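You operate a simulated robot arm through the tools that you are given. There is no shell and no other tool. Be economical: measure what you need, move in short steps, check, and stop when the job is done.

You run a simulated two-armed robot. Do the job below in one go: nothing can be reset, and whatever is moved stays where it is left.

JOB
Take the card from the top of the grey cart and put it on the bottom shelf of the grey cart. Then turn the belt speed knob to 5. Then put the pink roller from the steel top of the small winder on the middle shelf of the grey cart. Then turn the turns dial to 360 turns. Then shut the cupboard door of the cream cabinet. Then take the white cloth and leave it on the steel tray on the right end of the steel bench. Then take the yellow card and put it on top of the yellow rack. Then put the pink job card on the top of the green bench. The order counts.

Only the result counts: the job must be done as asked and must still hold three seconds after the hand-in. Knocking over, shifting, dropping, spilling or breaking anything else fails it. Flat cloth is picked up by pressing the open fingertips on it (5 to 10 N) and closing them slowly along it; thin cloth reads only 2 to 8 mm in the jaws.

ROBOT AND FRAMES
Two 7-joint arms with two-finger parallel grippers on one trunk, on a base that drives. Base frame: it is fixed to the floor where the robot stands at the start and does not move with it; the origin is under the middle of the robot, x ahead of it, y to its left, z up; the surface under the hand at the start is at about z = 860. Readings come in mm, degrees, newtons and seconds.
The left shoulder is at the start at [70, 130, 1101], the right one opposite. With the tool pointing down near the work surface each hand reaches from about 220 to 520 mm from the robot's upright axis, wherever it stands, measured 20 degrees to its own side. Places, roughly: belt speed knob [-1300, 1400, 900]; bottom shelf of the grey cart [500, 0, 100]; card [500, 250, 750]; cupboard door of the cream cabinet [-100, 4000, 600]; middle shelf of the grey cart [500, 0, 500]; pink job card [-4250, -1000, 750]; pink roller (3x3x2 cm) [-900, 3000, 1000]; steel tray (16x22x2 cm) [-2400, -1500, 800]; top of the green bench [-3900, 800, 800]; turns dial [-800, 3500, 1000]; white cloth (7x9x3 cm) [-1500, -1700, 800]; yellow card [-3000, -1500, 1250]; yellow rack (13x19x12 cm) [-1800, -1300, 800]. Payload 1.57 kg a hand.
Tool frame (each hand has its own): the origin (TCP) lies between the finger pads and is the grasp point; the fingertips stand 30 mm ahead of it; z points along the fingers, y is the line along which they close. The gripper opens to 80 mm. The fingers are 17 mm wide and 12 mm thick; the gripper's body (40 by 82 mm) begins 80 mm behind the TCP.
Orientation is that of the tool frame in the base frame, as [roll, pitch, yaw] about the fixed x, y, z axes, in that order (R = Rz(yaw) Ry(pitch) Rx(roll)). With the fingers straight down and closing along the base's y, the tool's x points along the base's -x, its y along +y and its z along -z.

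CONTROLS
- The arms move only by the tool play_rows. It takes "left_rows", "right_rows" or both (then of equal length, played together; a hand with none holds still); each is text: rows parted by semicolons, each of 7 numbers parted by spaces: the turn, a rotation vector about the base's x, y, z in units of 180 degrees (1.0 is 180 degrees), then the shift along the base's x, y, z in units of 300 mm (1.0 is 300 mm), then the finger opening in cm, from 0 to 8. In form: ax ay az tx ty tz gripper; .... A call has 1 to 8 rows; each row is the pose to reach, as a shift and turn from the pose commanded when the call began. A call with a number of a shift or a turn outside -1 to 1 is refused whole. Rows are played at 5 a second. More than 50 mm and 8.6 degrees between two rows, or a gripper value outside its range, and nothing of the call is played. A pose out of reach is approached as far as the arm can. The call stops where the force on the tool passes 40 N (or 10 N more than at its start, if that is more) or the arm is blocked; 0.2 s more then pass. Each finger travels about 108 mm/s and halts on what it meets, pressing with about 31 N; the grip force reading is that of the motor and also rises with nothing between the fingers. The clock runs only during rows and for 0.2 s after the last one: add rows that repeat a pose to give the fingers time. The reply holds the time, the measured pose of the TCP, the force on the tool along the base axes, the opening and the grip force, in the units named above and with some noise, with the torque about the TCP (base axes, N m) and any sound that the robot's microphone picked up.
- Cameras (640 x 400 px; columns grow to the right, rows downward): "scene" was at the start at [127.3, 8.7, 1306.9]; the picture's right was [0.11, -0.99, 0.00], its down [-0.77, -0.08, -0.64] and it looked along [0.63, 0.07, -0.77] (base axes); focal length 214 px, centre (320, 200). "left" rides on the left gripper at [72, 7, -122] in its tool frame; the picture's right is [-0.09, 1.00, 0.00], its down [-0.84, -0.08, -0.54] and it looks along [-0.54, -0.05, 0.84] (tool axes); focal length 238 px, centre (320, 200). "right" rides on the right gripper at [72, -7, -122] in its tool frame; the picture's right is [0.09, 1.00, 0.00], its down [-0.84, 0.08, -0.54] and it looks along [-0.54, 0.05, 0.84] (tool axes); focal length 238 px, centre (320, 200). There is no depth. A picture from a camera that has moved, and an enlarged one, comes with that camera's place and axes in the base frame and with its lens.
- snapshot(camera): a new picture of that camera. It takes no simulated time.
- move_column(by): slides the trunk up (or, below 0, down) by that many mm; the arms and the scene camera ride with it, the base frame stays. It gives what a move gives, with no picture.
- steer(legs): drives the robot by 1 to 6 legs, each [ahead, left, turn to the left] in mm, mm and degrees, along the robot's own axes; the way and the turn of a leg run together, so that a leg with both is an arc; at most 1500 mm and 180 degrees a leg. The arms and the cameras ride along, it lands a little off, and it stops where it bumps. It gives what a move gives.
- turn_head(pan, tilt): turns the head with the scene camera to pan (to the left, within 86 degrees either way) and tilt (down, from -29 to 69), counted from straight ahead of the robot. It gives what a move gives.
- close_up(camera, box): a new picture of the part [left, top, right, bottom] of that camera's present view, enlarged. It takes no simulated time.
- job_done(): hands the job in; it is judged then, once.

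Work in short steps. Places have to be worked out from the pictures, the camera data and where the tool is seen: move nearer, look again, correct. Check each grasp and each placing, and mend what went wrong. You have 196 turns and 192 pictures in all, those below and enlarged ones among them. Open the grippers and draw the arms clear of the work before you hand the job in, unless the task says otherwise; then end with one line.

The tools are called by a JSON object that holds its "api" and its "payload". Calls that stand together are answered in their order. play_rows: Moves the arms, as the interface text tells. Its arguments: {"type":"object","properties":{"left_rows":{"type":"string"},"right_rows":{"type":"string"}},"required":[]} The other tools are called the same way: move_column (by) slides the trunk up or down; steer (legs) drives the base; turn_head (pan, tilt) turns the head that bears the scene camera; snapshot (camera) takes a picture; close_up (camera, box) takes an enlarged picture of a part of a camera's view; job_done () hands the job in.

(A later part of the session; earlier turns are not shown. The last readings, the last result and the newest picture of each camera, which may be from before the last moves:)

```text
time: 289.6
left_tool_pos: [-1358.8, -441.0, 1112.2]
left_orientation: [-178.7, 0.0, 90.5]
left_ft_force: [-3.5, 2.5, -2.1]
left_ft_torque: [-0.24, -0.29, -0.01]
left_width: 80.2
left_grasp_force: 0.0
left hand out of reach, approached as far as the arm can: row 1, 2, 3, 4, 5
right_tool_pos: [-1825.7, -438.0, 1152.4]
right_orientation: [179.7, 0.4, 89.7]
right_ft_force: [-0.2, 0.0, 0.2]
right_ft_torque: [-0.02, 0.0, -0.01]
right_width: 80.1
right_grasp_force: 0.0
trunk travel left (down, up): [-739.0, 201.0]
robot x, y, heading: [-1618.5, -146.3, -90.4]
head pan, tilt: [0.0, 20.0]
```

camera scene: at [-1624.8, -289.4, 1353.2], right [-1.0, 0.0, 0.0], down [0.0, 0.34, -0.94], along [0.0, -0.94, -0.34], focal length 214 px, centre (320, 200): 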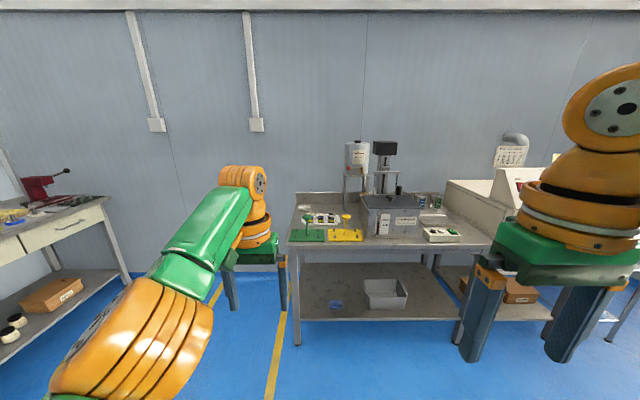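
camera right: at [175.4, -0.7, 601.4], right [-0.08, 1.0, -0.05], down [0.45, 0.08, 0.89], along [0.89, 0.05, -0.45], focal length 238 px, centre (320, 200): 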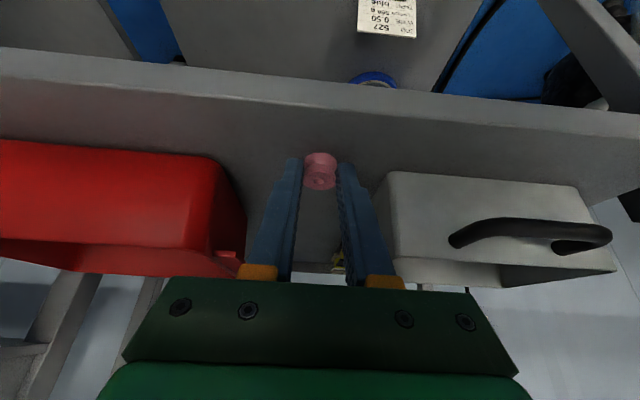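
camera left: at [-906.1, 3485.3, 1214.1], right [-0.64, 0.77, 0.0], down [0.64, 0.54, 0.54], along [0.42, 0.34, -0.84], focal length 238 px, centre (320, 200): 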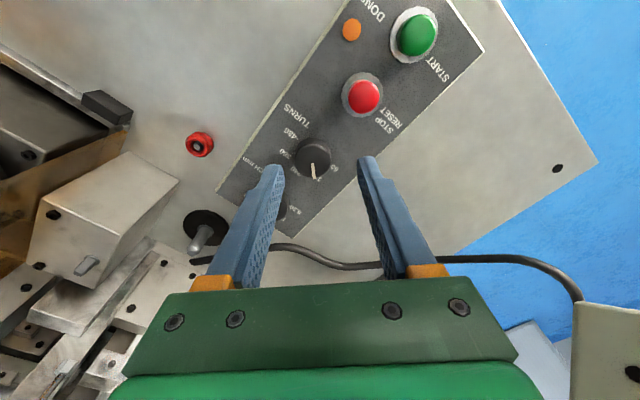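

The left hand is free again. The cloth is best reached from the bench's left end, so I drive there and face heading −150°.

{"api": "steer", "payload": {"legs": [[0, 430, 0], [0, 0, -60], [400, 700, 0]]}}

{"api": "turn_head", "payload": {"pan": 10, "tilt": 35}}

{"api": "snapshot", "payload": {"camera": "scene"}}

```text
time: 298.8
left_tool_pos: [-1366.7, -1324.5, 1108.9]
left_orientation: [-179.4, -0.8, 27.4]
left_ft_force: [0.2, -0.2, -0.8]
left_ft_torque: [0.0, -0.04, -0.02]
left_width: 80.1
left_grasp_force: 0.0
right_tool_pos: [-1582.7, -912.5, 1150.5]
right_orientation: [179.6, 0.0, 27.5]
right_ft_force: [-0.3, 0.5, -0.4]
right_ft_torque: [-0.01, -0.02, 0.03]
right_width: 80.2
right_grasp_force: 0.1
trunk travel left (down, up): [-739.0, 201.0]
robot x, y, heading: [-1225.7, -952.5, -152.6]
head pan, tilt: [0.0, 20.0]
```

```text
time: 299.6
left_tool_pos: [-1365.2, -1323.5, 1108.4]
left_orientation: [-179.4, -0.9, 27.3]
left_ft_force: [0.2, -0.2, -0.1]
left_ft_torque: [0.01, 0.0, 0.02]
left_width: 80.0
left_grasp_force: 0.1
right_tool_pos: [-1582.5, -914.5, 1150.5]
right_orientation: [179.7, 0.1, 27.4]
right_ft_force: [0.0, -0.9, 0.8]
right_ft_torque: [-0.03, 0.0, 0.02]
right_width: 80.3
right_grasp_force: 0.1
trunk travel left (down, up): [-739.0, 201.0]
robot x, y, heading: [-1223.4, -951.9, -152.5]
head pan, tilt: [10.0, 35.0]
```

```text
76 pictures are left
camera scene: at [-1339.0, -1028.7, 1329.4], right [-0.61, 0.79, 0.0], down [0.45, 0.35, -0.82], along [-0.65, -0.5, -0.57], focal length 214 px, centre (320, 200)
```

scene: 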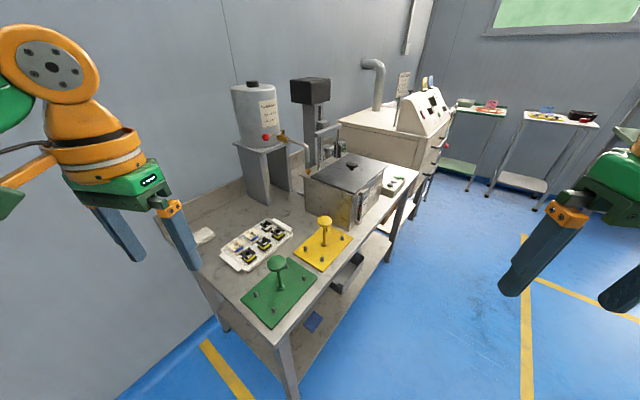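

The cloth is at about [-1513, -1663]. I move to bring it within the left hand's reach.

{"api": "steer", "payload": {"legs": [[130, 320, 0]]}}

{"api": "turn_head", "payload": {"pan": 20, "tilt": 45}}

{"api": "snapshot", "payload": {"camera": "scene"}}

{"api": "snapshot", "payload": {"camera": "left"}}

```text
time: 301.8
left_tool_pos: [-1336.9, -1665.0, 1108.4]
left_orientation: [-179.4, -0.9, 27.3]
left_ft_force: [0.4, -0.6, -0.6]
left_ft_torque: [-0.02, 0.0, -0.02]
left_width: 80.2
left_grasp_force: 0.0
right_tool_pos: [-1553.4, -1252.3, 1150.8]
right_orientation: [179.6, -0.1, 27.6]
right_ft_force: [0.8, -0.2, -0.1]
right_ft_torque: [-0.02, -0.01, 0.02]
right_width: 79.9
right_grasp_force: 0.0
trunk travel left (down, up): [-739.0, 201.0]
robot x, y, heading: [-1194.7, -1293.2, -152.5]
head pan, tilt: [10.0, 35.0]
```

```text
time: 302.5
left_tool_pos: [-1336.3, -1667.0, 1107.8]
left_orientation: [-179.4, -0.9, 27.3]
left_ft_force: [-0.4, -0.1, 1.2]
left_ft_torque: [-0.01, 0.02, -0.01]
left_width: 79.9
left_grasp_force: 0.0
right_tool_pos: [-1554.2, -1256.0, 1150.7]
right_orientation: [179.7, 0.0, 27.5]
right_ft_force: [-0.3, -0.1, 0.5]
right_ft_torque: [0.03, -0.01, 0.03]
right_width: 79.9
right_grasp_force: 0.1
trunk travel left (down, up): [-739.0, 201.0]
robot x, y, heading: [-1197.7, -1294.4, -152.6]
head pan, tilt: [20.0, 45.0]
```

```text
75 pictures are left
camera scene: at [-1294.9, -1377.7, 1314.6], right [-0.74, 0.68, 0.0], down [0.48, 0.52, -0.71], along [-0.48, -0.52, -0.71], focal length 214 px, centre (320, 200)
```

scene: 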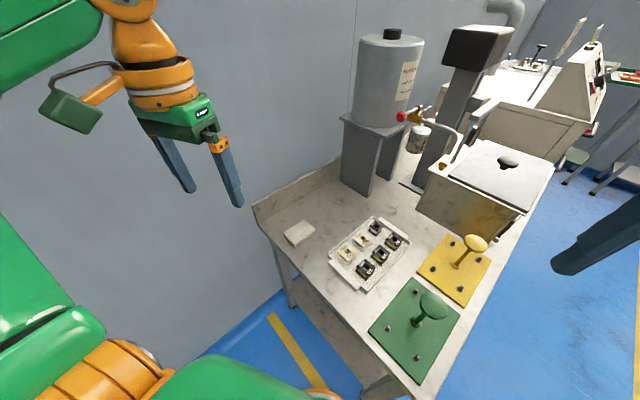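

```text
74 pictures are left
camera left: at [-1271.7, -1641.6, 1230.9], right [0.37, -0.93, -0.01], down [-0.78, -0.32, 0.53], along [-0.49, -0.19, -0.85], focal length 238 px, centre (320, 200)
```

left: 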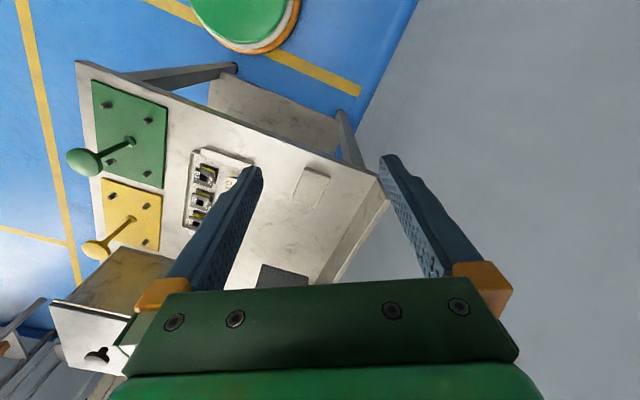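

Cross-checking both views puts the cloth at about [-1518, -1714] on a bench top near z 768. I shift the base 60 mm left, lower the trunk 90 mm and bring the left hand above the cloth.

{"api": "steer", "payload": {"legs": [[0, 60, 0]]}}

{"api": "move_column", "payload": {"by": -90}}

{"api": "play_rows", "payload": {"left_rows": "0 0 0 -0.12 0 -0.03 8; 0 0 0 -0.24 0 -0.06 7; 0 0 0 -0.36 0 -0.1 6; 0 0 0 -0.48 0.01 -0.16 5; 0 0 0 -0.58 0.015 -0.26 5; 0 0 0 -0.66 0.02 -0.36 5; 0 0 0 -0.66 0.02 -0.36 5"}}

{"api": "snapshot", "payload": {"camera": "left"}}

```text
time: 303.5
left_tool_pos: [-1312.4, -1714.6, 1110.1]
left_orientation: [-179.6, -0.9, 27.2]
left_ft_force: [-0.2, 0.6, 0.2]
left_ft_torque: [-0.02, -0.02, 0.04]
left_width: 79.9
left_grasp_force: 0.0
right_tool_pos: [-1528.2, -1304.0, 1149.5]
right_orientation: [179.5, 0.0, 27.6]
right_ft_force: [-0.3, 0.1, 0.4]
right_ft_torque: [-0.07, -0.05, 0.01]
right_width: 79.8
right_grasp_force: 0.1
trunk travel left (down, up): [-739.0, 201.0]
robot x, y, heading: [-1169.0, -1344.3, -152.3]
head pan, tilt: [20.0, 45.0]
```

```text
time: 304.8
left_tool_pos: [-1307.9, -1719.5, 1020.4]
left_orientation: [-179.5, -0.9, 27.2]
left_ft_force: [0.2, -0.5, 0.4]
left_ft_torque: [0.01, -0.03, 0.0]
left_width: 80.2
left_grasp_force: 0.0
right_tool_pos: [-1526.6, -1309.4, 1060.6]
right_orientation: [179.9, 0.0, 27.4]
right_ft_force: [-0.8, 0.4, -0.2]
right_ft_torque: [0.02, -0.01, 0.01]
right_width: 79.8
right_grasp_force: 0.2
trunk travel left (down, up): [-649.0, 291.0]
robot x, y, heading: [-1167.7, -1346.5, -152.6]
head pan, tilt: [20.0, 45.0]
```

```text
time: 306.4
left_tool_pos: [-1507.0, -1714.5, 907.4]
left_orientation: [-179.3, -1.0, 27.3]
left_ft_force: [0.1, 0.1, 1.4]
left_ft_torque: [0.01, -0.02, -0.02]
left_width: 50.0
left_grasp_force: 0.1
right_tool_pos: [-1525.2, -1307.7, 1059.9]
right_orientation: [179.7, 0.0, 27.5]
right_ft_force: [1.1, 1.0, 0.4]
right_ft_torque: [0.0, 0.01, 0.02]
right_width: 80.0
right_grasp_force: 0.0
trunk travel left (down, up): [-649.0, 291.0]
robot x, y, heading: [-1166.8, -1350.7, -152.4]
head pan, tilt: [20.0, 45.0]
```

```text
73 pictures are left
camera left: at [-1441.2, -1688.3, 1029.8], right [0.38, -0.93, -0.01], down [-0.78, -0.32, 0.53], along [-0.49, -0.19, -0.85], focal length 238 px, centre (320, 200)
```

left: 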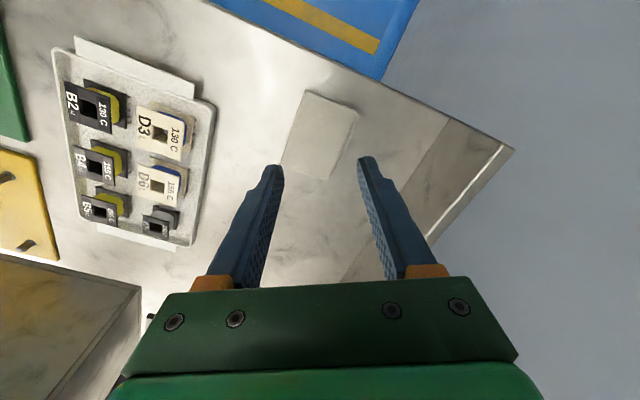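

The cloth centre is [-1513.5, -1714]. I narrow the fingers to 30 mm, descend to just above it.

{"api": "play_rows", "payload": {"left_rows": "0 0 0 -0.02 0 -0.1 3; 0 0 0 -0.022 0 -0.2 3; 0 0 0 -0.022 0 -0.27 3; 0 0 0 -0.022 0 -0.303 3; 0 0 0 -0.022 0 -0.303 3"}}

{"api": "snapshot", "payload": {"camera": "left"}}

```text
time: 307.6
left_tool_pos: [-1513.1, -1711.1, 819.4]
left_orientation: [-179.4, -0.7, 27.4]
left_ft_force: [-1.5, 1.0, 1.1]
left_ft_torque: [-0.04, 0.0, 0.01]
left_width: 30.0
left_grasp_force: 0.0
right_tool_pos: [-1526.3, -1308.1, 1060.3]
right_orientation: [179.8, 0.0, 27.5]
right_ft_force: [0.2, 0.7, -1.1]
right_ft_torque: [0.0, 0.02, 0.01]
right_width: 80.0
right_grasp_force: 0.0
trunk travel left (down, up): [-649.0, 291.0]
robot x, y, heading: [-1169.4, -1346.7, -152.3]
head pan, tilt: [20.0, 45.0]
```

```text
72 pictures are left
camera left: at [-1448.3, -1687.3, 940.7], right [0.38, -0.93, -0.01], down [-0.78, -0.32, 0.53], along [-0.49, -0.19, -0.85], focal length 238 px, centre (320, 200)
```

left: 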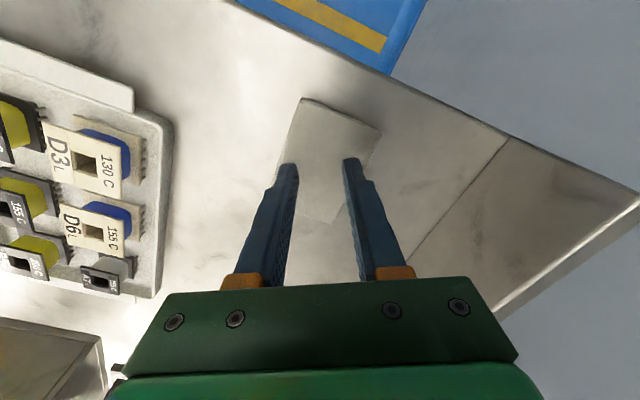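

Aligned. I lower in small steps to feel the contact.

{"api": "play_rows", "payload": {"left_rows": "0 0 0 0.003 -0.007 -0.02 3; 0 0 0 0.003 -0.007 -0.035 3; 0 0 0 0.003 -0.007 -0.035 3"}}

```text
time: 308.5
left_tool_pos: [-1511.8, -1714.7, 812.7]
left_orientation: [-179.4, -0.1, 27.3]
left_ft_force: [2.5, 0.1, 15.2]
left_ft_torque: [-0.24, -0.16, 0.01]
left_width: 30.0
left_grasp_force: 0.1
right_tool_pos: [-1523.7, -1306.0, 1062.3]
right_orientation: [179.6, 0.2, 27.4]
right_ft_force: [0.6, 0.4, -0.3]
right_ft_torque: [-0.01, 0.03, -0.01]
right_width: 79.8
right_grasp_force: 0.1
trunk travel left (down, up): [-649.0, 291.0]
robot x, y, heading: [-1170.2, -1346.6, -152.7]
head pan, tilt: [20.0, 45.0]
stopped in row 3 (left hand): the force on the tool passed its limit at 42 N (the readings are from after the stop); the commanded pose is now the measured one
```

Contact at 15 N with the cloth. I ease off slightly and close slowly along it.

{"api": "play_rows", "payload": {"left_rows": "0 0 0 0 0 0.001 2.6; 0 0 0 0 0 0.001 2.2; 0 0 0 0 0 0.001 1.8; 0 0 0 0 0 0.001 1.4; 0 0 0 0 0 0.001 1; 0 0 0 0 0 0.001 0.6; 0 0 0 0 0 0.001 0.2; 0 0 0 0 0 0.001 0"}}

{"api": "snapshot", "payload": {"camera": "left"}}

```text
time: 310.3
left_tool_pos: [-1510.7, -1714.0, 813.4]
left_orientation: [-179.3, -0.2, 27.3]
left_ft_force: [3.8, -5.2, 19.1]
left_ft_torque: [-0.17, -0.07, 0.0]
left_width: 0.3
left_grasp_force: 21.5
right_tool_pos: [-1521.0, -1307.5, 1061.6]
right_orientation: [179.7, 0.3, 27.5]
right_ft_force: [1.1, -0.8, -0.1]
right_ft_torque: [0.01, -0.01, -0.03]
right_width: 79.9
right_grasp_force: 0.1
trunk travel left (down, up): [-649.0, 291.0]
robot x, y, heading: [-1165.1, -1347.4, -152.4]
head pan, tilt: [20.0, 45.0]
```

```text
71 pictures are left
camera left: at [-1444.9, -1688.3, 934.8], right [0.38, -0.93, -0.01], down [-0.78, -0.32, 0.54], along [-0.5, -0.19, -0.84], focal length 238 px, centre (320, 200)
```

left: 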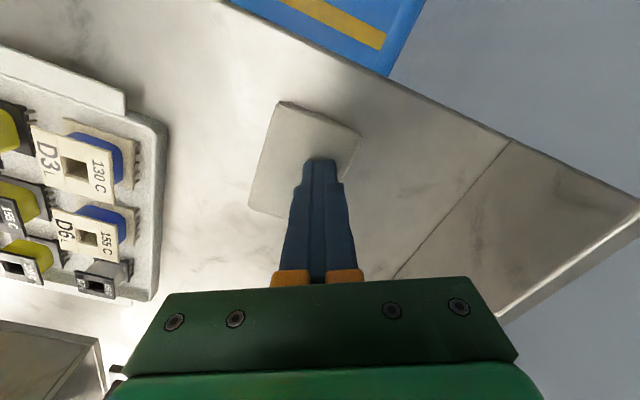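

The fingers slid together empty: too much force, and the cloth shifted to about [-1511, -1700]. I lift, re-centre with the fingers open, and approach more gently.

{"api": "play_rows", "payload": {"left_rows": "0 0 0 0 0 0.02 0; 0 0 0 0 0.02 0.03 2; 0 0 0 0 0.045 0.03 4; 0 0 0 0 0.045 0.02 4; 0 0 0 0 0.045 0.012 4; 0 0 0 0 0.045 0.008 4"}}

{"api": "snapshot", "payload": {"camera": "left"}}

```text
time: 311.7
left_tool_pos: [-1513.3, -1702.4, 814.9]
left_orientation: [-179.4, -0.5, 27.2]
left_ft_force: [-0.2, -0.1, -0.6]
left_ft_torque: [-0.04, 0.0, 0.01]
left_width: 40.0
left_grasp_force: 0.0
right_tool_pos: [-1526.0, -1309.3, 1060.7]
right_orientation: [179.7, -0.1, 27.5]
right_ft_force: [-0.5, -1.1, -0.8]
right_ft_torque: [0.05, 0.01, -0.05]
right_width: 80.0
right_grasp_force: 0.0
trunk travel left (down, up): [-649.0, 291.0]
robot x, y, heading: [-1171.8, -1347.2, -152.3]
head pan, tilt: [20.0, 45.0]
```

```text
70 pictures are left
camera left: at [-1447.4, -1677.1, 935.9], right [0.38, -0.93, -0.01], down [-0.78, -0.32, 0.54], along [-0.5, -0.19, -0.84], focal length 238 px, centre (320, 200)
```

left: 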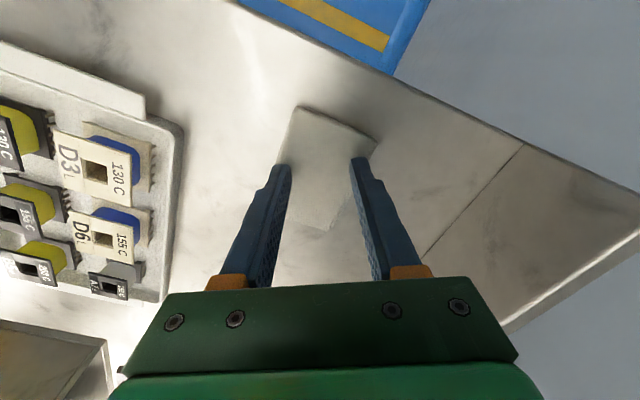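

Fingertips are on opposite edges of the cloth. I lower about 1.5 mm and read the force.

{"api": "play_rows", "payload": {"left_rows": "0 0 0 0 0 -0.003 3.7; 0 0 0 0 0 -0.005 3.7; 0 0 0 0 0 -0.005 3.7"}}

```text
time: 312.5
left_tool_pos: [-1514.5, -1702.3, 813.9]
left_orientation: [-179.4, -0.2, 27.3]
left_ft_force: [-1.9, -3.6, 15.0]
left_ft_torque: [-0.38, -0.05, -0.08]
left_width: 38.5
left_grasp_force: 0.9
right_tool_pos: [-1524.4, -1308.3, 1060.8]
right_orientation: [179.7, 0.2, 27.5]
right_ft_force: [-0.4, 0.4, 0.0]
right_ft_torque: [-0.01, -0.04, -0.01]
right_width: 80.2
right_grasp_force: 0.0
trunk travel left (down, up): [-649.0, 291.0]
robot x, y, heading: [-1171.9, -1346.6, -152.6]
head pan, tilt: [20.0, 45.0]
```

15 N; I raise 0.7 mm to get about 8 N and close slowly.

{"api": "play_rows", "payload": {"left_rows": "0 0 0 0 0 0.0023 3.7; 0 0 0 0 0 0.0023 3.4; 0 0 0 0 0 0.0023 3.1; 0 0 0 0 0 0.0023 2.8"}}

{"api": "close_up", "payload": {"camera": "left", "box": [240, 90, 400, 240]}}

```text
time: 313.5
left_tool_pos: [-1513.1, -1701.7, 814.4]
left_orientation: [-179.4, -0.4, 27.4]
left_ft_force: [1.9, -5.0, 11.0]
left_ft_torque: [-0.34, -0.12, 0.02]
left_width: 32.8
left_grasp_force: 3.0
right_tool_pos: [-1523.9, -1308.5, 1062.5]
right_orientation: [179.7, 0.0, 27.5]
right_ft_force: [-0.1, -0.6, 0.9]
right_ft_torque: [0.01, 0.04, 0.01]
right_width: 80.0
right_grasp_force: 0.1
trunk travel left (down, up): [-649.0, 291.0]
robot x, y, heading: [-1170.8, -1348.7, -152.5]
head pan, tilt: [20.0, 45.0]
```

```text
2.67 times, centred on (320, 165) of left
camera zoom: at [-1446.4, -1676.2, 935.2], right [0.38, -0.93, -0.01], down [-0.78, -0.32, 0.54], along [-0.5, -0.19, -0.84], focal length 636 px, centre (320, 293)
```

zoom: 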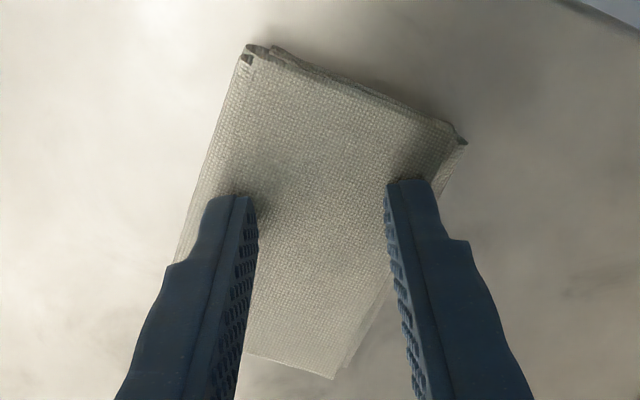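

Resistance appears (opening lags, grip force 3 N). I continue closing slowly.

{"api": "play_rows", "payload": {"left_rows": "0 0 0 0 0 0 2.5; 0 0 0 0 0 0 2.2; 0 0 0 0 0 0 1.9; 0 0 0 0 0 0 1.6; 0 0 0 0 0 0 1.3; 0 0 0 0 0 0 1.0; 0 0 0 0 0 0 0.7; 0 0 0 0 0 0 0.4"}}

{"api": "close_up", "payload": {"camera": "left", "box": [240, 90, 400, 240]}}

```text
time: 315.3
left_tool_pos: [-1511.7, -1701.8, 813.4]
left_orientation: [-179.4, -0.4, 27.3]
left_ft_force: [2.4, -2.7, 8.3]
left_ft_torque: [-0.11, -0.03, -0.01]
left_width: 9.3
left_grasp_force: 3.3
right_tool_pos: [-1523.0, -1309.2, 1062.2]
right_orientation: [179.7, 0.1, 27.6]
right_ft_force: [0.1, -0.5, 0.0]
right_ft_torque: [0.0, 0.0, 0.01]
right_width: 80.3
right_grasp_force: 0.0
trunk travel left (down, up): [-649.0, 291.0]
robot x, y, heading: [-1168.7, -1345.1, -152.3]
head pan, tilt: [20.0, 45.0]
```

```text
2.67 times, centred on (320, 165) of left
camera zoom: at [-1447.0, -1675.8, 935.2], right [0.38, -0.93, -0.01], down [-0.78, -0.32, 0.54], along [-0.5, -0.19, -0.84], focal length 636 px, centre (320, 293)
```

zoom: 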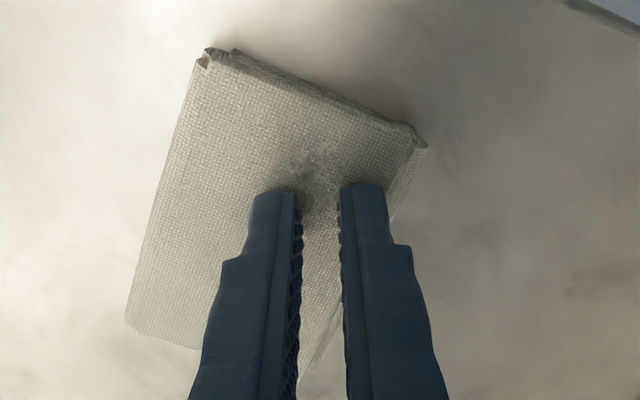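

{"api": "play_rows", "payload": {"left_rows": "0 0 0 0 0 0 0.3; 0 0 0 0 0 0 0.1; 0 0 0 0 0 0 0; 0 0 0 0 0 0 0; 0 0 0 0 0 0 0"}}

```text
time: 316.5
left_tool_pos: [-1514.3, -1701.8, 814.1]
left_orientation: [-179.4, -0.4, 27.3]
left_ft_force: [0.3, -0.1, 7.3]
left_ft_torque: [-0.05, 0.0, 0.0]
left_width: 0.0
left_grasp_force: 20.7
right_tool_pos: [-1523.7, -1307.7, 1060.6]
right_orientation: [179.7, 0.0, 27.5]
right_ft_force: [-0.7, -0.2, 0.2]
right_ft_torque: [0.0, 0.01, -0.05]
right_width: 80.3
right_grasp_force: 0.1
trunk travel left (down, up): [-649.0, 291.0]
robot x, y, heading: [-1169.3, -1348.8, -152.4]
head pan, tilt: [20.0, 45.0]
```

Nothing was pinched; the cloth is a thick folded pad (about 82×56 mm, axes aligned with the bench), now at about [-1528, -1690]. I'll instead grip it by its long sides: lift, turn the hand to close along y, open fully.

{"api": "play_rows", "payload": {"left_rows": "0 0 0 0 0 0.1 0; 0 0 -0.04 0 0.01 0.2 3; 0 0 -0.08 -0.02 0.02 0.22 6; 0 0 -0.12 -0.04 0.03 0.22 8; 0 0 -0.152 -0.05 0.04 0.22 8; 0 0 -0.152 -0.05 0.04 0.22 8"}}

{"api": "snapshot", "payload": {"camera": "left"}}

```text
time: 317.9
left_tool_pos: [-1529.6, -1690.3, 879.8]
left_orientation: [-179.5, -0.4, 0.0]
left_ft_force: [0.0, 0.8, 0.1]
left_ft_torque: [0.03, 0.0, 0.0]
left_width: 80.2
left_grasp_force: 0.1
right_tool_pos: [-1526.3, -1310.6, 1060.4]
right_orientation: [179.6, -0.1, 27.5]
right_ft_force: [-0.1, 1.1, -0.7]
right_ft_torque: [-0.02, 0.02, -0.02]
right_width: 80.1
right_grasp_force: 0.1
trunk travel left (down, up): [-649.0, 291.0]
robot x, y, heading: [-1168.8, -1346.6, -152.7]
head pan, tilt: [20.0, 45.0]
```

```text
67 pictures are left
camera left: at [-1459.2, -1697.9, 1000.8], right [-0.09, -1.0, -0.01], down [-0.84, 0.07, 0.54], along [-0.53, 0.06, -0.84], focal length 238 px, centre (320, 200)
```

left: 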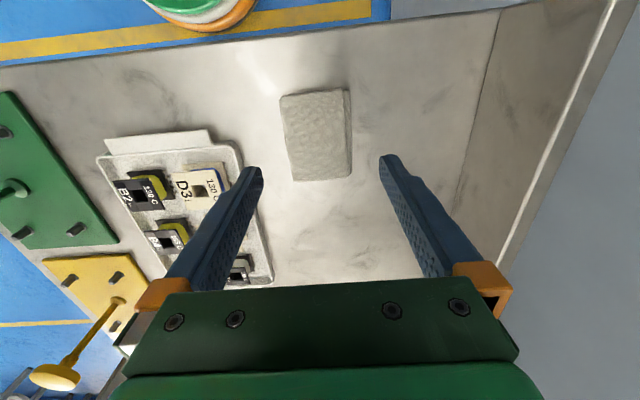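

The pad is centred between the open fingers. I descend to TCP z≈801 and close gently.

{"api": "play_rows", "payload": {"left_rows": "0 0 0 0.008 0.01 -0.1 8; 0 0 0 0.008 0.01 -0.19 8; 0 0 0 0.008 0.01 -0.24 8; 0 0 0 0.008 0.01 -0.262 8; 0 0 0 0.008 0.01 -0.262 8"}}

{"api": "close_up", "payload": {"camera": "left", "box": [240, 90, 400, 240]}}

```text
time: 319.1
left_tool_pos: [-1525.9, -1688.9, 800.7]
left_orientation: [-179.4, -0.5, 0.0]
left_ft_force: [0.1, -0.4, 0.0]
left_ft_torque: [0.03, 0.0, 0.0]
left_width: 80.0
left_grasp_force: 0.1
right_tool_pos: [-1527.2, -1309.3, 1060.5]
right_orientation: [179.7, 0.0, 27.5]
right_ft_force: [0.3, 0.2, -0.2]
right_ft_torque: [0.0, -0.02, 0.01]
right_width: 80.0
right_grasp_force: 0.0
trunk travel left (down, up): [-649.0, 291.0]
robot x, y, heading: [-1167.8, -1348.2, -152.3]
head pan, tilt: [20.0, 45.0]
```

```text
2.67 times, centred on (320, 165) of left
camera zoom: at [-1456.2, -1696.9, 923.0], right [-0.09, -1.0, -0.01], down [-0.84, 0.07, 0.54], along [-0.53, 0.06, -0.84], focal length 636 px, centre (320, 293)
```

zoom: 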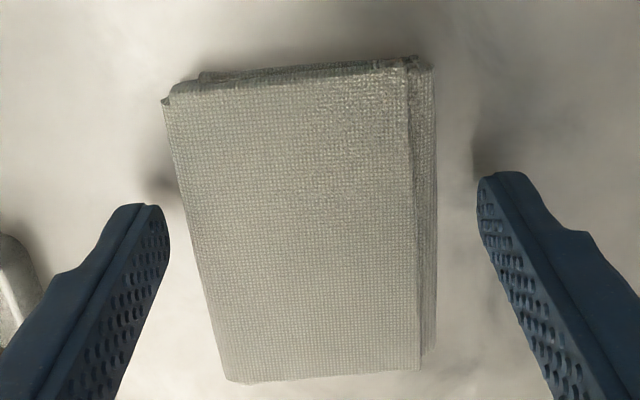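

Both fingers stand beside the pad. I lower 5 mm more and close slowly on it.

{"api": "play_rows", "payload": {"left_rows": "0 0 0 0 0 -0.01 8; 0 0 0 0 0 -0.017 7; 0 0 0 0 0 -0.017 6; 0 0 0 0 0 -0.017 5.5; 0 0 0 0 0 -0.017 5; 0 0 0 0 0 -0.017 4.5; 0 0 0 0 0 -0.017 4; 0 0 0 0 0 -0.017 4"}}

{"api": "close_up", "payload": {"camera": "left", "box": [240, 90, 400, 240]}}

```text
time: 320.9
left_tool_pos: [-1527.7, -1689.1, 796.3]
left_orientation: [-179.4, -0.4, 0.0]
left_ft_force: [0.2, -0.7, 0.3]
left_ft_torque: [-0.03, 0.04, -0.03]
left_width: 60.9
left_grasp_force: 31.5
right_tool_pos: [-1525.9, -1308.3, 1060.1]
right_orientation: [179.6, 0.1, 27.5]
right_ft_force: [-0.5, 0.1, 0.4]
right_ft_torque: [-0.04, -0.02, 0.05]
right_width: 79.9
right_grasp_force: 0.1
trunk travel left (down, up): [-649.0, 291.0]
robot x, y, heading: [-1167.7, -1349.6, -152.4]
head pan, tilt: [20.0, 45.0]
```

```text
2.67 times, centred on (320, 165) of left
camera zoom: at [-1456.9, -1696.3, 917.2], right [-0.09, -1.0, -0.01], down [-0.84, 0.07, 0.54], along [-0.53, 0.06, -0.84], focal length 636 px, centre (320, 293)
```

zoom: 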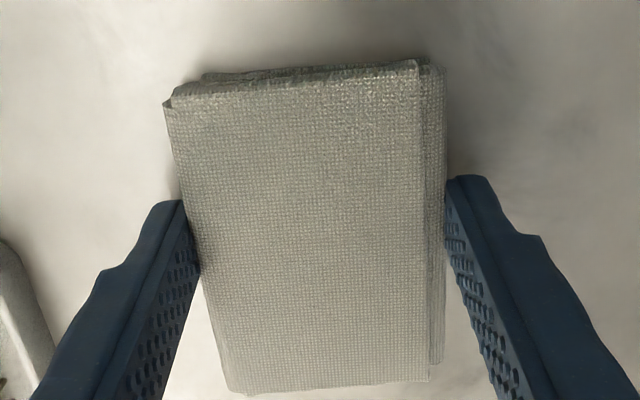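

The pad is firmly gripped at 61 mm. I lift it 220 mm and draw it back toward the robot.

{"api": "play_rows", "payload": {"left_rows": "0 0 0 0 0 0.12 4; 0 0 0 0 0 0.26 4; 0 0 0 0 0 0.4 4; 0 0 0 0.02 0.02 0.55 4; 0 0 0 0.12 0.06 0.65 4; 0 0 0 0.23 0.1 0.7 4; 0 0 0 0.34 0.14 0.73 4; 0 0 0 0.34 0.14 0.73 4"}}

{"api": "steer", "payload": {"legs": [[-277, -532, 0], [0, 0, 62.4]]}}

{"api": "snapshot", "payload": {"camera": "left"}}

```text
time: 322.7
left_tool_pos: [-1507.4, -1677.2, 967.0]
left_orientation: [-179.6, -0.4, -0.2]
left_ft_force: [0.2, -0.9, -0.5]
left_ft_torque: [0.0, 0.02, 0.03]
left_width: 60.9
left_grasp_force: 30.9
left hand out of reach, approached as far as the arm can: row 3, 4, 5, 6, 7, 8
right_tool_pos: [-1525.5, -1309.4, 1059.6]
right_orientation: [179.8, -0.2, 27.6]
right_ft_force: [0.0, -0.8, 0.1]
right_ft_torque: [0.03, -0.02, 0.02]
right_width: 79.9
right_grasp_force: 0.0
trunk travel left (down, up): [-649.0, 291.0]
robot x, y, heading: [-1167.9, -1348.6, -152.2]
head pan, tilt: [20.0, 45.0]
```

```text
time: 328.7
left_tool_pos: [-1025.2, -1222.6, 967.3]
left_orientation: [-179.4, -0.5, 60.8]
left_ft_force: [-0.9, -0.2, -1.0]
left_ft_torque: [-0.03, -0.02, 0.05]
left_width: 60.7
left_grasp_force: 31.3
right_tool_pos: [-1356.1, -1061.6, 1059.1]
right_orientation: [179.7, 0.0, 88.5]
right_ft_force: [0.5, -0.3, 0.4]
right_ft_torque: [0.04, 0.01, 0.0]
right_width: 80.3
right_grasp_force: 0.1
trunk travel left (down, up): [-649.0, 291.0]
robot x, y, heading: [-1144.5, -763.7, -91.7]
head pan, tilt: [20.0, 45.0]
```

```text
64 pictures are left
camera left: at [-984.1, -1164.7, 1088.6], right [0.82, -0.57, -0.01], down [-0.47, -0.7, 0.54], along [-0.31, -0.44, -0.84], focal length 238 px, centre (320, 200)
```

left: 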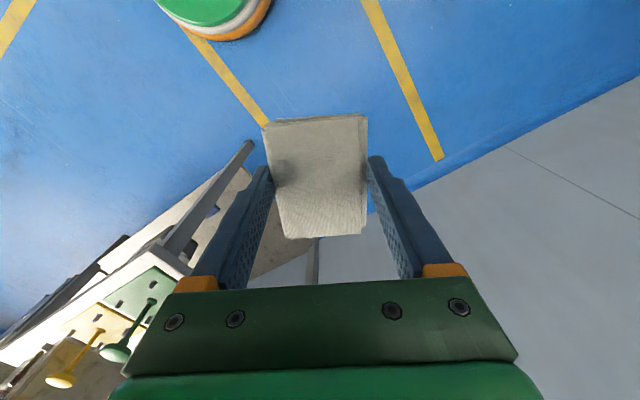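

The pad is held. I raise the trunk 90 mm for clearance, and drive along the bench to the tray.

{"api": "move_column", "payload": {"by": 90}}

{"api": "steer", "payload": {"legs": [[-80, 0, 1.7], [0, -1340, 0]]}}

{"api": "turn_head", "payload": {"pan": 10, "tilt": 35}}

{"api": "snapshot", "payload": {"camera": "scene"}}

```text
time: 330.0
left_tool_pos: [-1025.0, -1223.1, 1056.4]
left_orientation: [-179.5, -0.5, 60.7]
left_ft_force: [-0.6, -1.1, 0.4]
left_ft_torque: [-0.04, -0.02, 0.0]
left_width: 60.6
left_grasp_force: 30.9
right_tool_pos: [-1355.6, -1062.2, 1150.1]
right_orientation: [179.6, -0.1, 88.4]
right_ft_force: [-0.3, -0.1, 0.0]
right_ft_torque: [-0.03, 0.01, 0.0]
right_width: 80.4
right_grasp_force: 0.0
trunk travel left (down, up): [-739.0, 201.0]
robot x, y, heading: [-1147.8, -767.2, -91.6]
head pan, tilt: [20.0, 45.0]
```

```text
time: 337.2
left_tool_pos: [-2325.7, -1135.8, 1057.0]
left_orientation: [-179.4, -0.4, 61.6]
left_ft_force: [1.0, -1.1, -0.6]
left_ft_torque: [0.0, -0.01, -0.02]
left_width: 61.0
left_grasp_force: 30.4
right_tool_pos: [-2658.9, -979.0, 1150.5]
right_orientation: [179.7, 0.0, 89.3]
right_ft_force: [0.3, 0.7, -0.1]
right_ft_torque: [-0.04, 0.0, -0.03]
right_width: 79.8
right_grasp_force: 0.1
trunk travel left (down, up): [-739.0, 201.0]
robot x, y, heading: [-2454.7, -680.6, -90.6]
head pan, tilt: [20.0, 45.0]
```

```text
time: 337.9
left_tool_pos: [-2327.3, -1136.6, 1057.8]
left_orientation: [-179.5, -0.5, 61.6]
left_ft_force: [0.0, 0.5, -0.4]
left_ft_torque: [-0.02, 0.02, -0.03]
left_width: 60.5
left_grasp_force: 31.1
right_tool_pos: [-2659.1, -979.8, 1151.2]
right_orientation: [179.7, 0.0, 89.2]
right_ft_force: [0.3, 0.5, 0.5]
right_ft_torque: [-0.02, 0.02, -0.01]
right_width: 79.7
right_grasp_force: 0.3
trunk travel left (down, up): [-739.0, 201.0]
robot x, y, heading: [-2454.9, -685.2, -90.4]
head pan, tilt: [10.0, 35.0]
```

```text
63 pictures are left
camera scene: at [-2441.5, -820.0, 1329.3], right [-0.99, -0.16, 0.0], down [-0.09, 0.57, -0.82], along [0.13, -0.81, -0.57], focal length 214 px, centre (320, 200)
```

scene: 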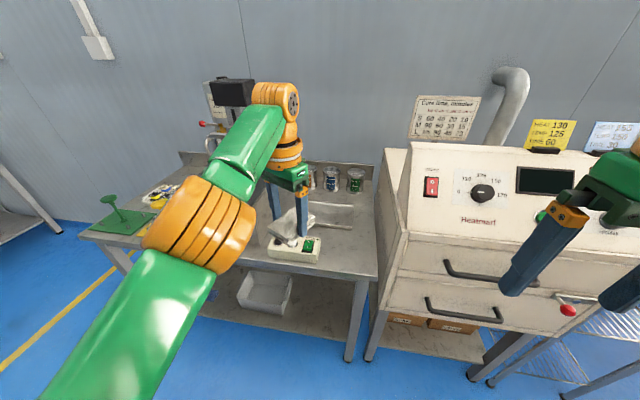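

The tray spans about x −2455…−2235, y −1420…−1578. Before closing in, I raise and pull back the right hand to keep it clear of the oven panel.

{"api": "play_rows", "payload": {"right_rows": "0 0 0 0 0.1 0.1 8; 0 0 0 0 0.2 0.22 8; 0 0 0 0 0.2 0.36 8; 0 0 0 0 0.2 0.5 8; 0 0 0 0 0.2 0.64 8; 0 0 0 0 0.2 0.64 8"}}

{"api": "steer", "payload": {"legs": [[265, -15, 0]]}}

{"api": "snapshot", "payload": {"camera": "left"}}

```text
time: 339.3
left_tool_pos: [-2326.6, -1136.5, 1057.1]
left_orientation: [-179.4, -0.6, 61.6]
left_ft_force: [-0.2, -0.6, -0.4]
left_ft_torque: [-0.02, 0.02, 0.0]
left_width: 60.8
left_grasp_force: 30.6
right_tool_pos: [-2627.4, -968.9, 1200.1]
right_orientation: [179.6, -0.1, 89.3]
right_ft_force: [-0.5, 0.0, -0.6]
right_ft_torque: [0.04, -0.03, 0.0]
right_width: 79.8
right_grasp_force: 0.1
right hand out of reach, approached as far as the arm can: row 2, 3, 4, 5, 6
trunk travel left (down, up): [-739.0, 201.0]
robot x, y, heading: [-2455.4, -680.8, -90.6]
head pan, tilt: [10.0, 35.0]
```

```text
time: 341.2
left_tool_pos: [-2349.9, -1399.8, 1058.1]
left_orientation: [-179.6, -0.4, 61.1]
left_ft_force: [0.2, -1.0, -0.3]
left_ft_torque: [0.01, 0.0, 0.01]
left_width: 60.4
left_grasp_force: 30.8
right_tool_pos: [-2648.9, -1229.4, 1200.5]
right_orientation: [179.7, 0.1, 88.9]
right_ft_force: [-0.2, 0.2, -0.4]
right_ft_torque: [-0.03, -0.01, 0.0]
right_width: 80.1
right_grasp_force: 0.1
trunk travel left (down, up): [-739.0, 201.0]
robot x, y, heading: [-2474.1, -946.7, -91.2]
head pan, tilt: [10.0, 35.0]
```

```text
62 pictures are left
camera left: at [-2308.8, -1341.5, 1179.3], right [0.83, -0.56, -0.01], down [-0.47, -0.7, 0.54], along [-0.31, -0.44, -0.84], focal length 238 px, centre (320, 200)
```

left: 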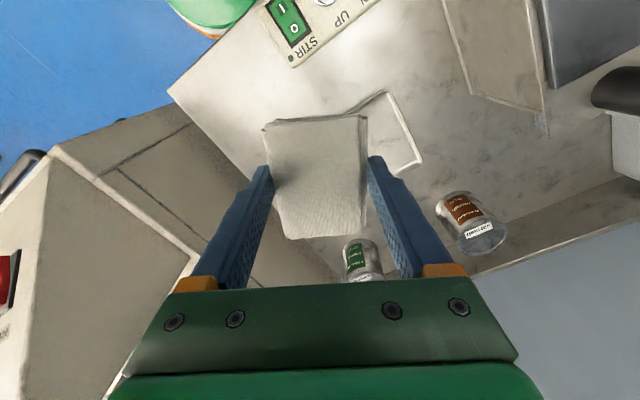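

The tray's left edge is x≈-2260, so its centre is about [-2357, -1515]. I turn the base 14° clockwise and shift left so the right hand clears the oven while the left can reach, then lower the trunk.

{"api": "steer", "payload": {"legs": [[0, 0, -13.5], [0, 70, 0]]}}

{"api": "move_column", "payload": {"by": -130}}

{"api": "snapshot", "payload": {"camera": "left"}}

```text
time: 343.1
left_tool_pos: [-2394.2, -1434.6, 1057.8]
left_orientation: [-179.7, -0.7, 47.6]
left_ft_force: [0.4, -0.3, 0.5]
left_ft_torque: [-0.02, -0.01, 0.0]
left_width: 60.5
left_grasp_force: 30.9
right_tool_pos: [-2647.5, -1199.0, 1200.3]
right_orientation: [179.3, 0.0, 75.3]
right_ft_force: [-1.2, 0.1, 0.3]
right_ft_torque: [0.01, -0.03, 0.0]
right_width: 80.2
right_grasp_force: 0.0
trunk travel left (down, up): [-739.0, 201.0]
robot x, y, heading: [-2404.1, -963.7, -104.6]
head pan, tilt: [10.0, 35.0]
```

```text
time: 344.6
left_tool_pos: [-2390.1, -1437.0, 927.3]
left_orientation: [-179.4, -0.5, 47.6]
left_ft_force: [0.1, -0.2, 0.5]
left_ft_torque: [0.01, -0.02, 0.01]
left_width: 60.8
left_grasp_force: 31.1
right_tool_pos: [-2642.2, -1199.1, 1071.5]
right_orientation: [179.8, 0.1, 75.3]
right_ft_force: [-0.5, -0.1, 0.3]
right_ft_torque: [0.03, 0.0, 0.0]
right_width: 79.9
right_grasp_force: 0.0
trunk travel left (down, up): [-609.0, 331.0]
robot x, y, heading: [-2406.9, -961.9, -104.5]
head pan, tilt: [10.0, 35.0]
```

```text
61 pictures are left
camera left: at [-2337.3, -1388.8, 1048.7], right [0.67, -0.74, -0.01], down [-0.62, -0.57, 0.54], along [-0.4, -0.35, -0.84], focal length 238 px, centre (320, 200)
```

left: 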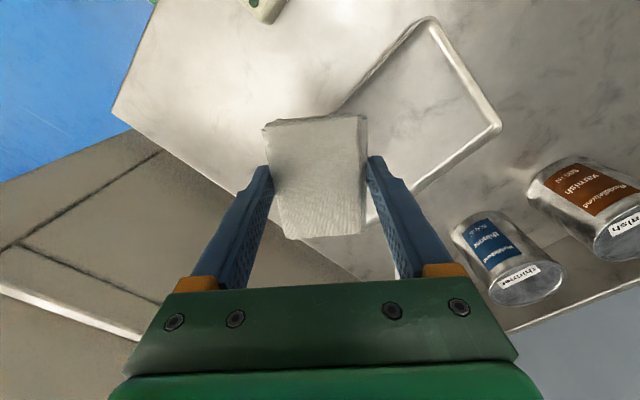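

Tray centre confirmed near [-2355, -1517]. I move the pad over it and go down halfway.

{"api": "play_rows", "payload": {"left_rows": "0 0 0 0.04 -0.09 0 4; 0 0 0 0.08 -0.17 -0.03 4; 0 0 0 0.11 -0.243 -0.08 4; 0 0 0 0.11 -0.243 -0.2 4; 0 0 0 0.11 -0.243 -0.3 4; 0 0 0 0.11 -0.243 -0.3 4"}}

{"api": "snapshot", "payload": {"camera": "left"}}

```text
time: 346.0
left_tool_pos: [-2355.1, -1475.5, 845.2]
left_orientation: [-179.5, -0.5, 47.5]
left_ft_force: [0.6, 0.3, -1.2]
left_ft_torque: [0.0, 0.02, 0.02]
left_width: 60.8
left_grasp_force: 30.5
left hand out of reach, approached as far as the arm can: row 1, 2, 3, 4, 5, 6
right_tool_pos: [-2640.6, -1199.6, 1071.0]
right_orientation: [179.8, 0.0, 75.2]
right_ft_force: [-0.6, -0.4, -0.3]
right_ft_torque: [-0.01, 0.04, -0.02]
right_width: 79.9
right_grasp_force: 0.1
trunk travel left (down, up): [-609.0, 331.0]
robot x, y, heading: [-2409.1, -966.9, -104.6]
head pan, tilt: [10.0, 35.0]
```

```text
60 pictures are left
camera left: at [-2301.6, -1428.7, 966.9], right [0.67, -0.74, -0.01], down [-0.62, -0.57, 0.54], along [-0.4, -0.35, -0.84], focal length 238 px, centre (320, 200)
```

left: 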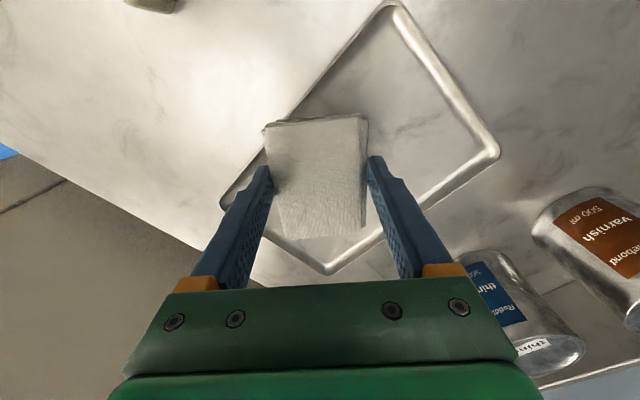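

The arm is at its reach limit, 35 mm short. I tilt the fingers forward 25° to gain reach while holding the target position.

{"api": "play_rows", "payload": {"left_rows": "-0.046 0 0 0 0 0.03 4; -0.092 0 0 0 0 0.05 4; -0.138 0 0 0 0 0.05 4; -0.138 0 0 0 0 0.05 4"}}

{"api": "snapshot", "payload": {"camera": "left"}}

```text
time: 347.0
left_tool_pos: [-2356.6, -1476.9, 859.4]
left_orientation: [163.2, 17.6, 45.1]
left_ft_force: [-0.5, -1.2, 0.1]
left_ft_torque: [0.02, 0.01, 0.01]
left_width: 60.8
left_grasp_force: 31.2
right_tool_pos: [-2642.6, -1200.1, 1070.3]
right_orientation: [179.7, 0.0, 75.3]
right_ft_force: [-0.5, -0.2, -0.5]
right_ft_torque: [-0.02, -0.01, 0.01]
right_width: 80.0
right_grasp_force: 0.0
trunk travel left (down, up): [-609.0, 331.0]
robot x, y, heading: [-2406.0, -965.9, -104.5]
head pan, tilt: [10.0, 35.0]
```

```text
59 pictures are left
camera left: at [-2303.1, -1382.9, 948.6], right [0.67, -0.67, 0.3], down [-0.62, -0.3, 0.73], along [-0.4, -0.68, -0.62], focal length 238 px, centre (320, 200)
```

left: 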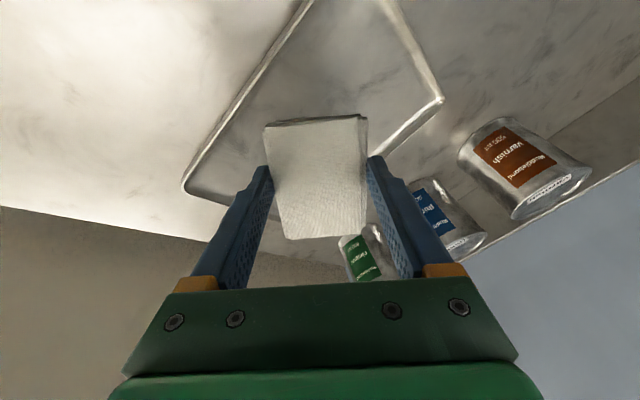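

No reach warning now. I move 28 mm further in and lower 40 mm.

{"api": "play_rows", "payload": {"left_rows": "0 0 0 0 -0.05 0 4; 0 0 0 0 -0.1 -0.03 4; 0 0 0 0 -0.1 -0.08 4; 0 0 0 0 -0.1 -0.12 4; 0 0 0 0 -0.1 -0.12 4"}}

{"api": "snapshot", "payload": {"camera": "left"}}

```text
time: 348.2
left_tool_pos: [-2356.8, -1507.5, 822.7]
left_orientation: [163.2, 17.7, 45.1]
left_ft_force: [0.2, -0.3, 0.1]
left_ft_torque: [-0.04, 0.0, -0.03]
left_width: 60.6
left_grasp_force: 31.2
right_tool_pos: [-2643.0, -1199.7, 1070.2]
right_orientation: [179.7, -0.1, 75.3]
right_ft_force: [0.3, 0.3, 0.4]
right_ft_torque: [0.0, 0.02, 0.01]
right_width: 80.2
right_grasp_force: 0.2
trunk travel left (down, up): [-609.0, 331.0]
robot x, y, heading: [-2406.9, -968.1, -104.6]
head pan, tilt: [10.0, 35.0]
```

```text
58 pictures are left
camera left: at [-2304.1, -1412.7, 912.0], right [0.67, -0.68, 0.3], down [-0.62, -0.29, 0.73], along [-0.4, -0.68, -0.62], focal length 238 px, centre (320, 200)
```

left: 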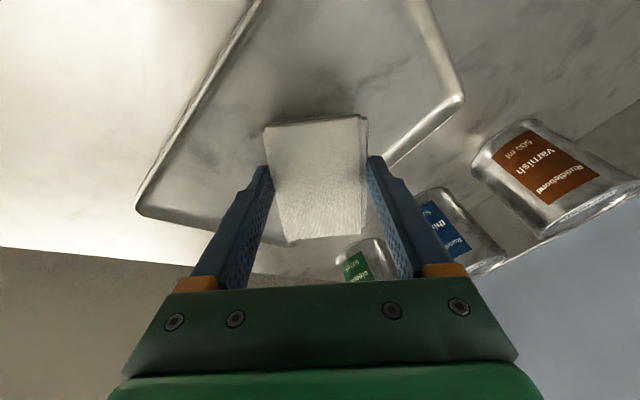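

Over the tray interior. I lower in small steps until contact.

{"api": "play_rows", "payload": {"left_rows": "0 0 0 0 0 -0.02 4; 0 0 0 0 0 -0.035 4; 0 0 0 0 0 -0.045 4; 0 0 0 0 0 -0.055 4; 0 0 0 0 0 -0.055 4"}}

```text
time: 348.8
left_tool_pos: [-2356.2, -1507.7, 820.4]
left_orientation: [162.5, 18.6, 45.0]
left_ft_force: [1.5, 2.4, 14.6]
left_ft_torque: [0.57, -0.1, -0.03]
left_width: 61.1
left_grasp_force: 31.2
right_tool_pos: [-2641.7, -1194.5, 1071.2]
right_orientation: [179.7, 0.3, 75.3]
right_ft_force: [0.2, -0.2, -0.1]
right_ft_torque: [-0.04, 0.0, -0.01]
right_width: 79.9
right_grasp_force: 0.1
trunk travel left (down, up): [-609.0, 331.0]
robot x, y, heading: [-2405.1, -969.0, -104.7]
head pan, tilt: [10.0, 35.0]
stopped in row 2 (left hand): the force on the tool passed its limit at 42 N (the readings are from after the stop); the commanded pose is now the measured one
```

The pad's lower edge touches the tray floor. I open the fingers slowly and check.

{"api": "play_rows", "payload": {"left_rows": "0 0 0 0 0 0.003 6.3; 0 0 0 0 0 0.003 7; 0 0 0 0 0 0.003 8; 0 0 0 0 0 0.003 8; 0 0 0 0 0 0.003 8"}}

{"api": "snapshot", "payload": {"camera": "left"}}

```text
time: 350.0
left_tool_pos: [-2355.7, -1508.6, 816.3]
left_orientation: [162.8, 18.2, 45.0]
left_ft_force: [0.0, 0.3, 0.0]
left_ft_torque: [-0.01, -0.03, -0.01]
left_width: 79.9
left_grasp_force: 0.0
right_tool_pos: [-2641.2, -1199.3, 1070.4]
right_orientation: [179.8, 0.1, 75.3]
right_ft_force: [-0.3, 0.6, -0.3]
right_ft_torque: [0.0, 0.01, 0.01]
right_width: 80.1
right_grasp_force: 0.0
trunk travel left (down, up): [-609.0, 331.0]
robot x, y, heading: [-2407.1, -965.3, -104.6]
head pan, tilt: [10.0, 35.0]
```

```text
57 pictures are left
camera left: at [-2303.2, -1413.4, 905.2], right [0.68, -0.67, 0.31], down [-0.62, -0.29, 0.73], along [-0.4, -0.69, -0.61], focal length 238 px, centre (320, 200)
```

left: 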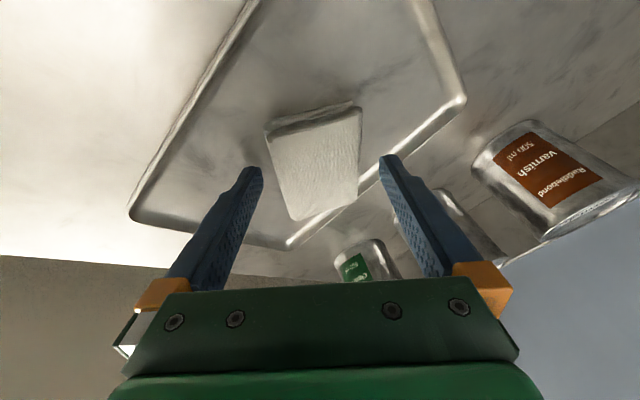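

The cloth lies in the tray. I withdraw the hand up and back and look again.

{"api": "play_rows", "payload": {"left_rows": "0 0 0 0 0.03 0.08 8; 0 0 0 0 0.08 0.2 8; 0 0 0 0 0.14 0.32 8; 0.046 0 0 0 0.2 0.4 8; 0.092 0 0 0 0.27 0.45 8; 0.138 0 0 0 0.34 0.45 8"}}

{"api": "steer", "payload": {"legs": [[-150, 0, 0]]}}

{"api": "turn_head", "payload": {"pan": 20, "tilt": 40}}

{"api": "snapshot", "payload": {"camera": "scene"}}

```text
time: 351.4
left_tool_pos: [-2354.8, -1409.2, 952.7]
left_orientation: [-179.9, 0.1, 47.9]
left_ft_force: [-0.2, -0.2, 0.4]
left_ft_torque: [-0.01, -0.01, 0.0]
left_width: 79.8
left_grasp_force: 0.0
right_tool_pos: [-2642.8, -1201.2, 1070.0]
right_orientation: [179.7, 0.0, 75.4]
right_ft_force: [0.4, -0.3, 0.8]
right_ft_torque: [-0.02, 0.02, 0.0]
right_width: 79.8
right_grasp_force: 0.1
trunk travel left (down, up): [-609.0, 331.0]
robot x, y, heading: [-2406.3, -964.7, -104.6]
head pan, tilt: [10.0, 35.0]
```

```text
time: 352.8
left_tool_pos: [-2320.1, -1271.3, 950.6]
left_orientation: [-179.7, 0.2, 47.6]
left_ft_force: [0.4, -0.3, 0.0]
left_ft_torque: [-0.01, 0.0, 0.01]
left_width: 80.1
left_grasp_force: 0.0
right_tool_pos: [-2605.5, -1059.2, 1070.4]
right_orientation: [179.7, -0.1, 75.0]
right_ft_force: [0.1, -0.3, -0.4]
right_ft_torque: [0.02, -0.02, -0.02]
right_width: 79.8
right_grasp_force: 0.1
trunk travel left (down, up): [-609.0, 331.0]
robot x, y, heading: [-2370.8, -825.0, -104.9]
head pan, tilt: [10.0, 35.0]
```

```text
time: 353.5
left_tool_pos: [-2320.7, -1269.0, 951.4]
left_orientation: [180.0, 0.1, 47.5]
left_ft_force: [0.2, 0.5, -0.2]
left_ft_torque: [-0.02, -0.01, 0.0]
left_width: 80.1
left_grasp_force: 0.0
right_tool_pos: [-2606.4, -1059.9, 1070.2]
right_orientation: [179.7, -0.1, 75.0]
right_ft_force: [-0.6, -0.5, 1.2]
right_ft_torque: [-0.02, -0.05, -0.02]
right_width: 80.2
right_grasp_force: 0.1
trunk travel left (down, up): [-609.0, 331.0]
robot x, y, heading: [-2371.2, -825.4, -105.1]
head pan, tilt: [20.0, 40.0]
```

```text
56 pictures are left
camera scene: at [-2374.1, -958.3, 1191.9], right [-1.0, -0.09, 0.0], down [-0.06, 0.64, -0.77], along [0.07, -0.76, -0.64], focal length 214 px, centre (320, 200)
```

scene: 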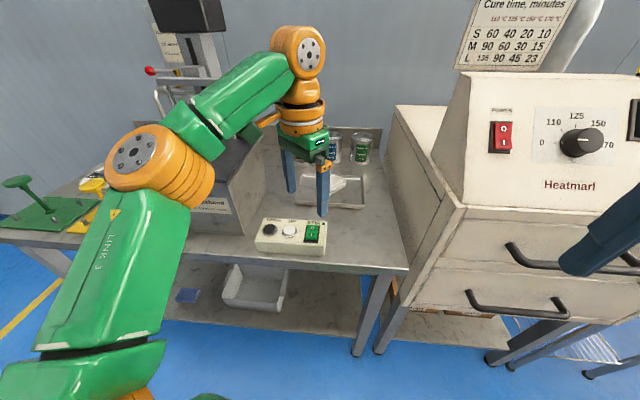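

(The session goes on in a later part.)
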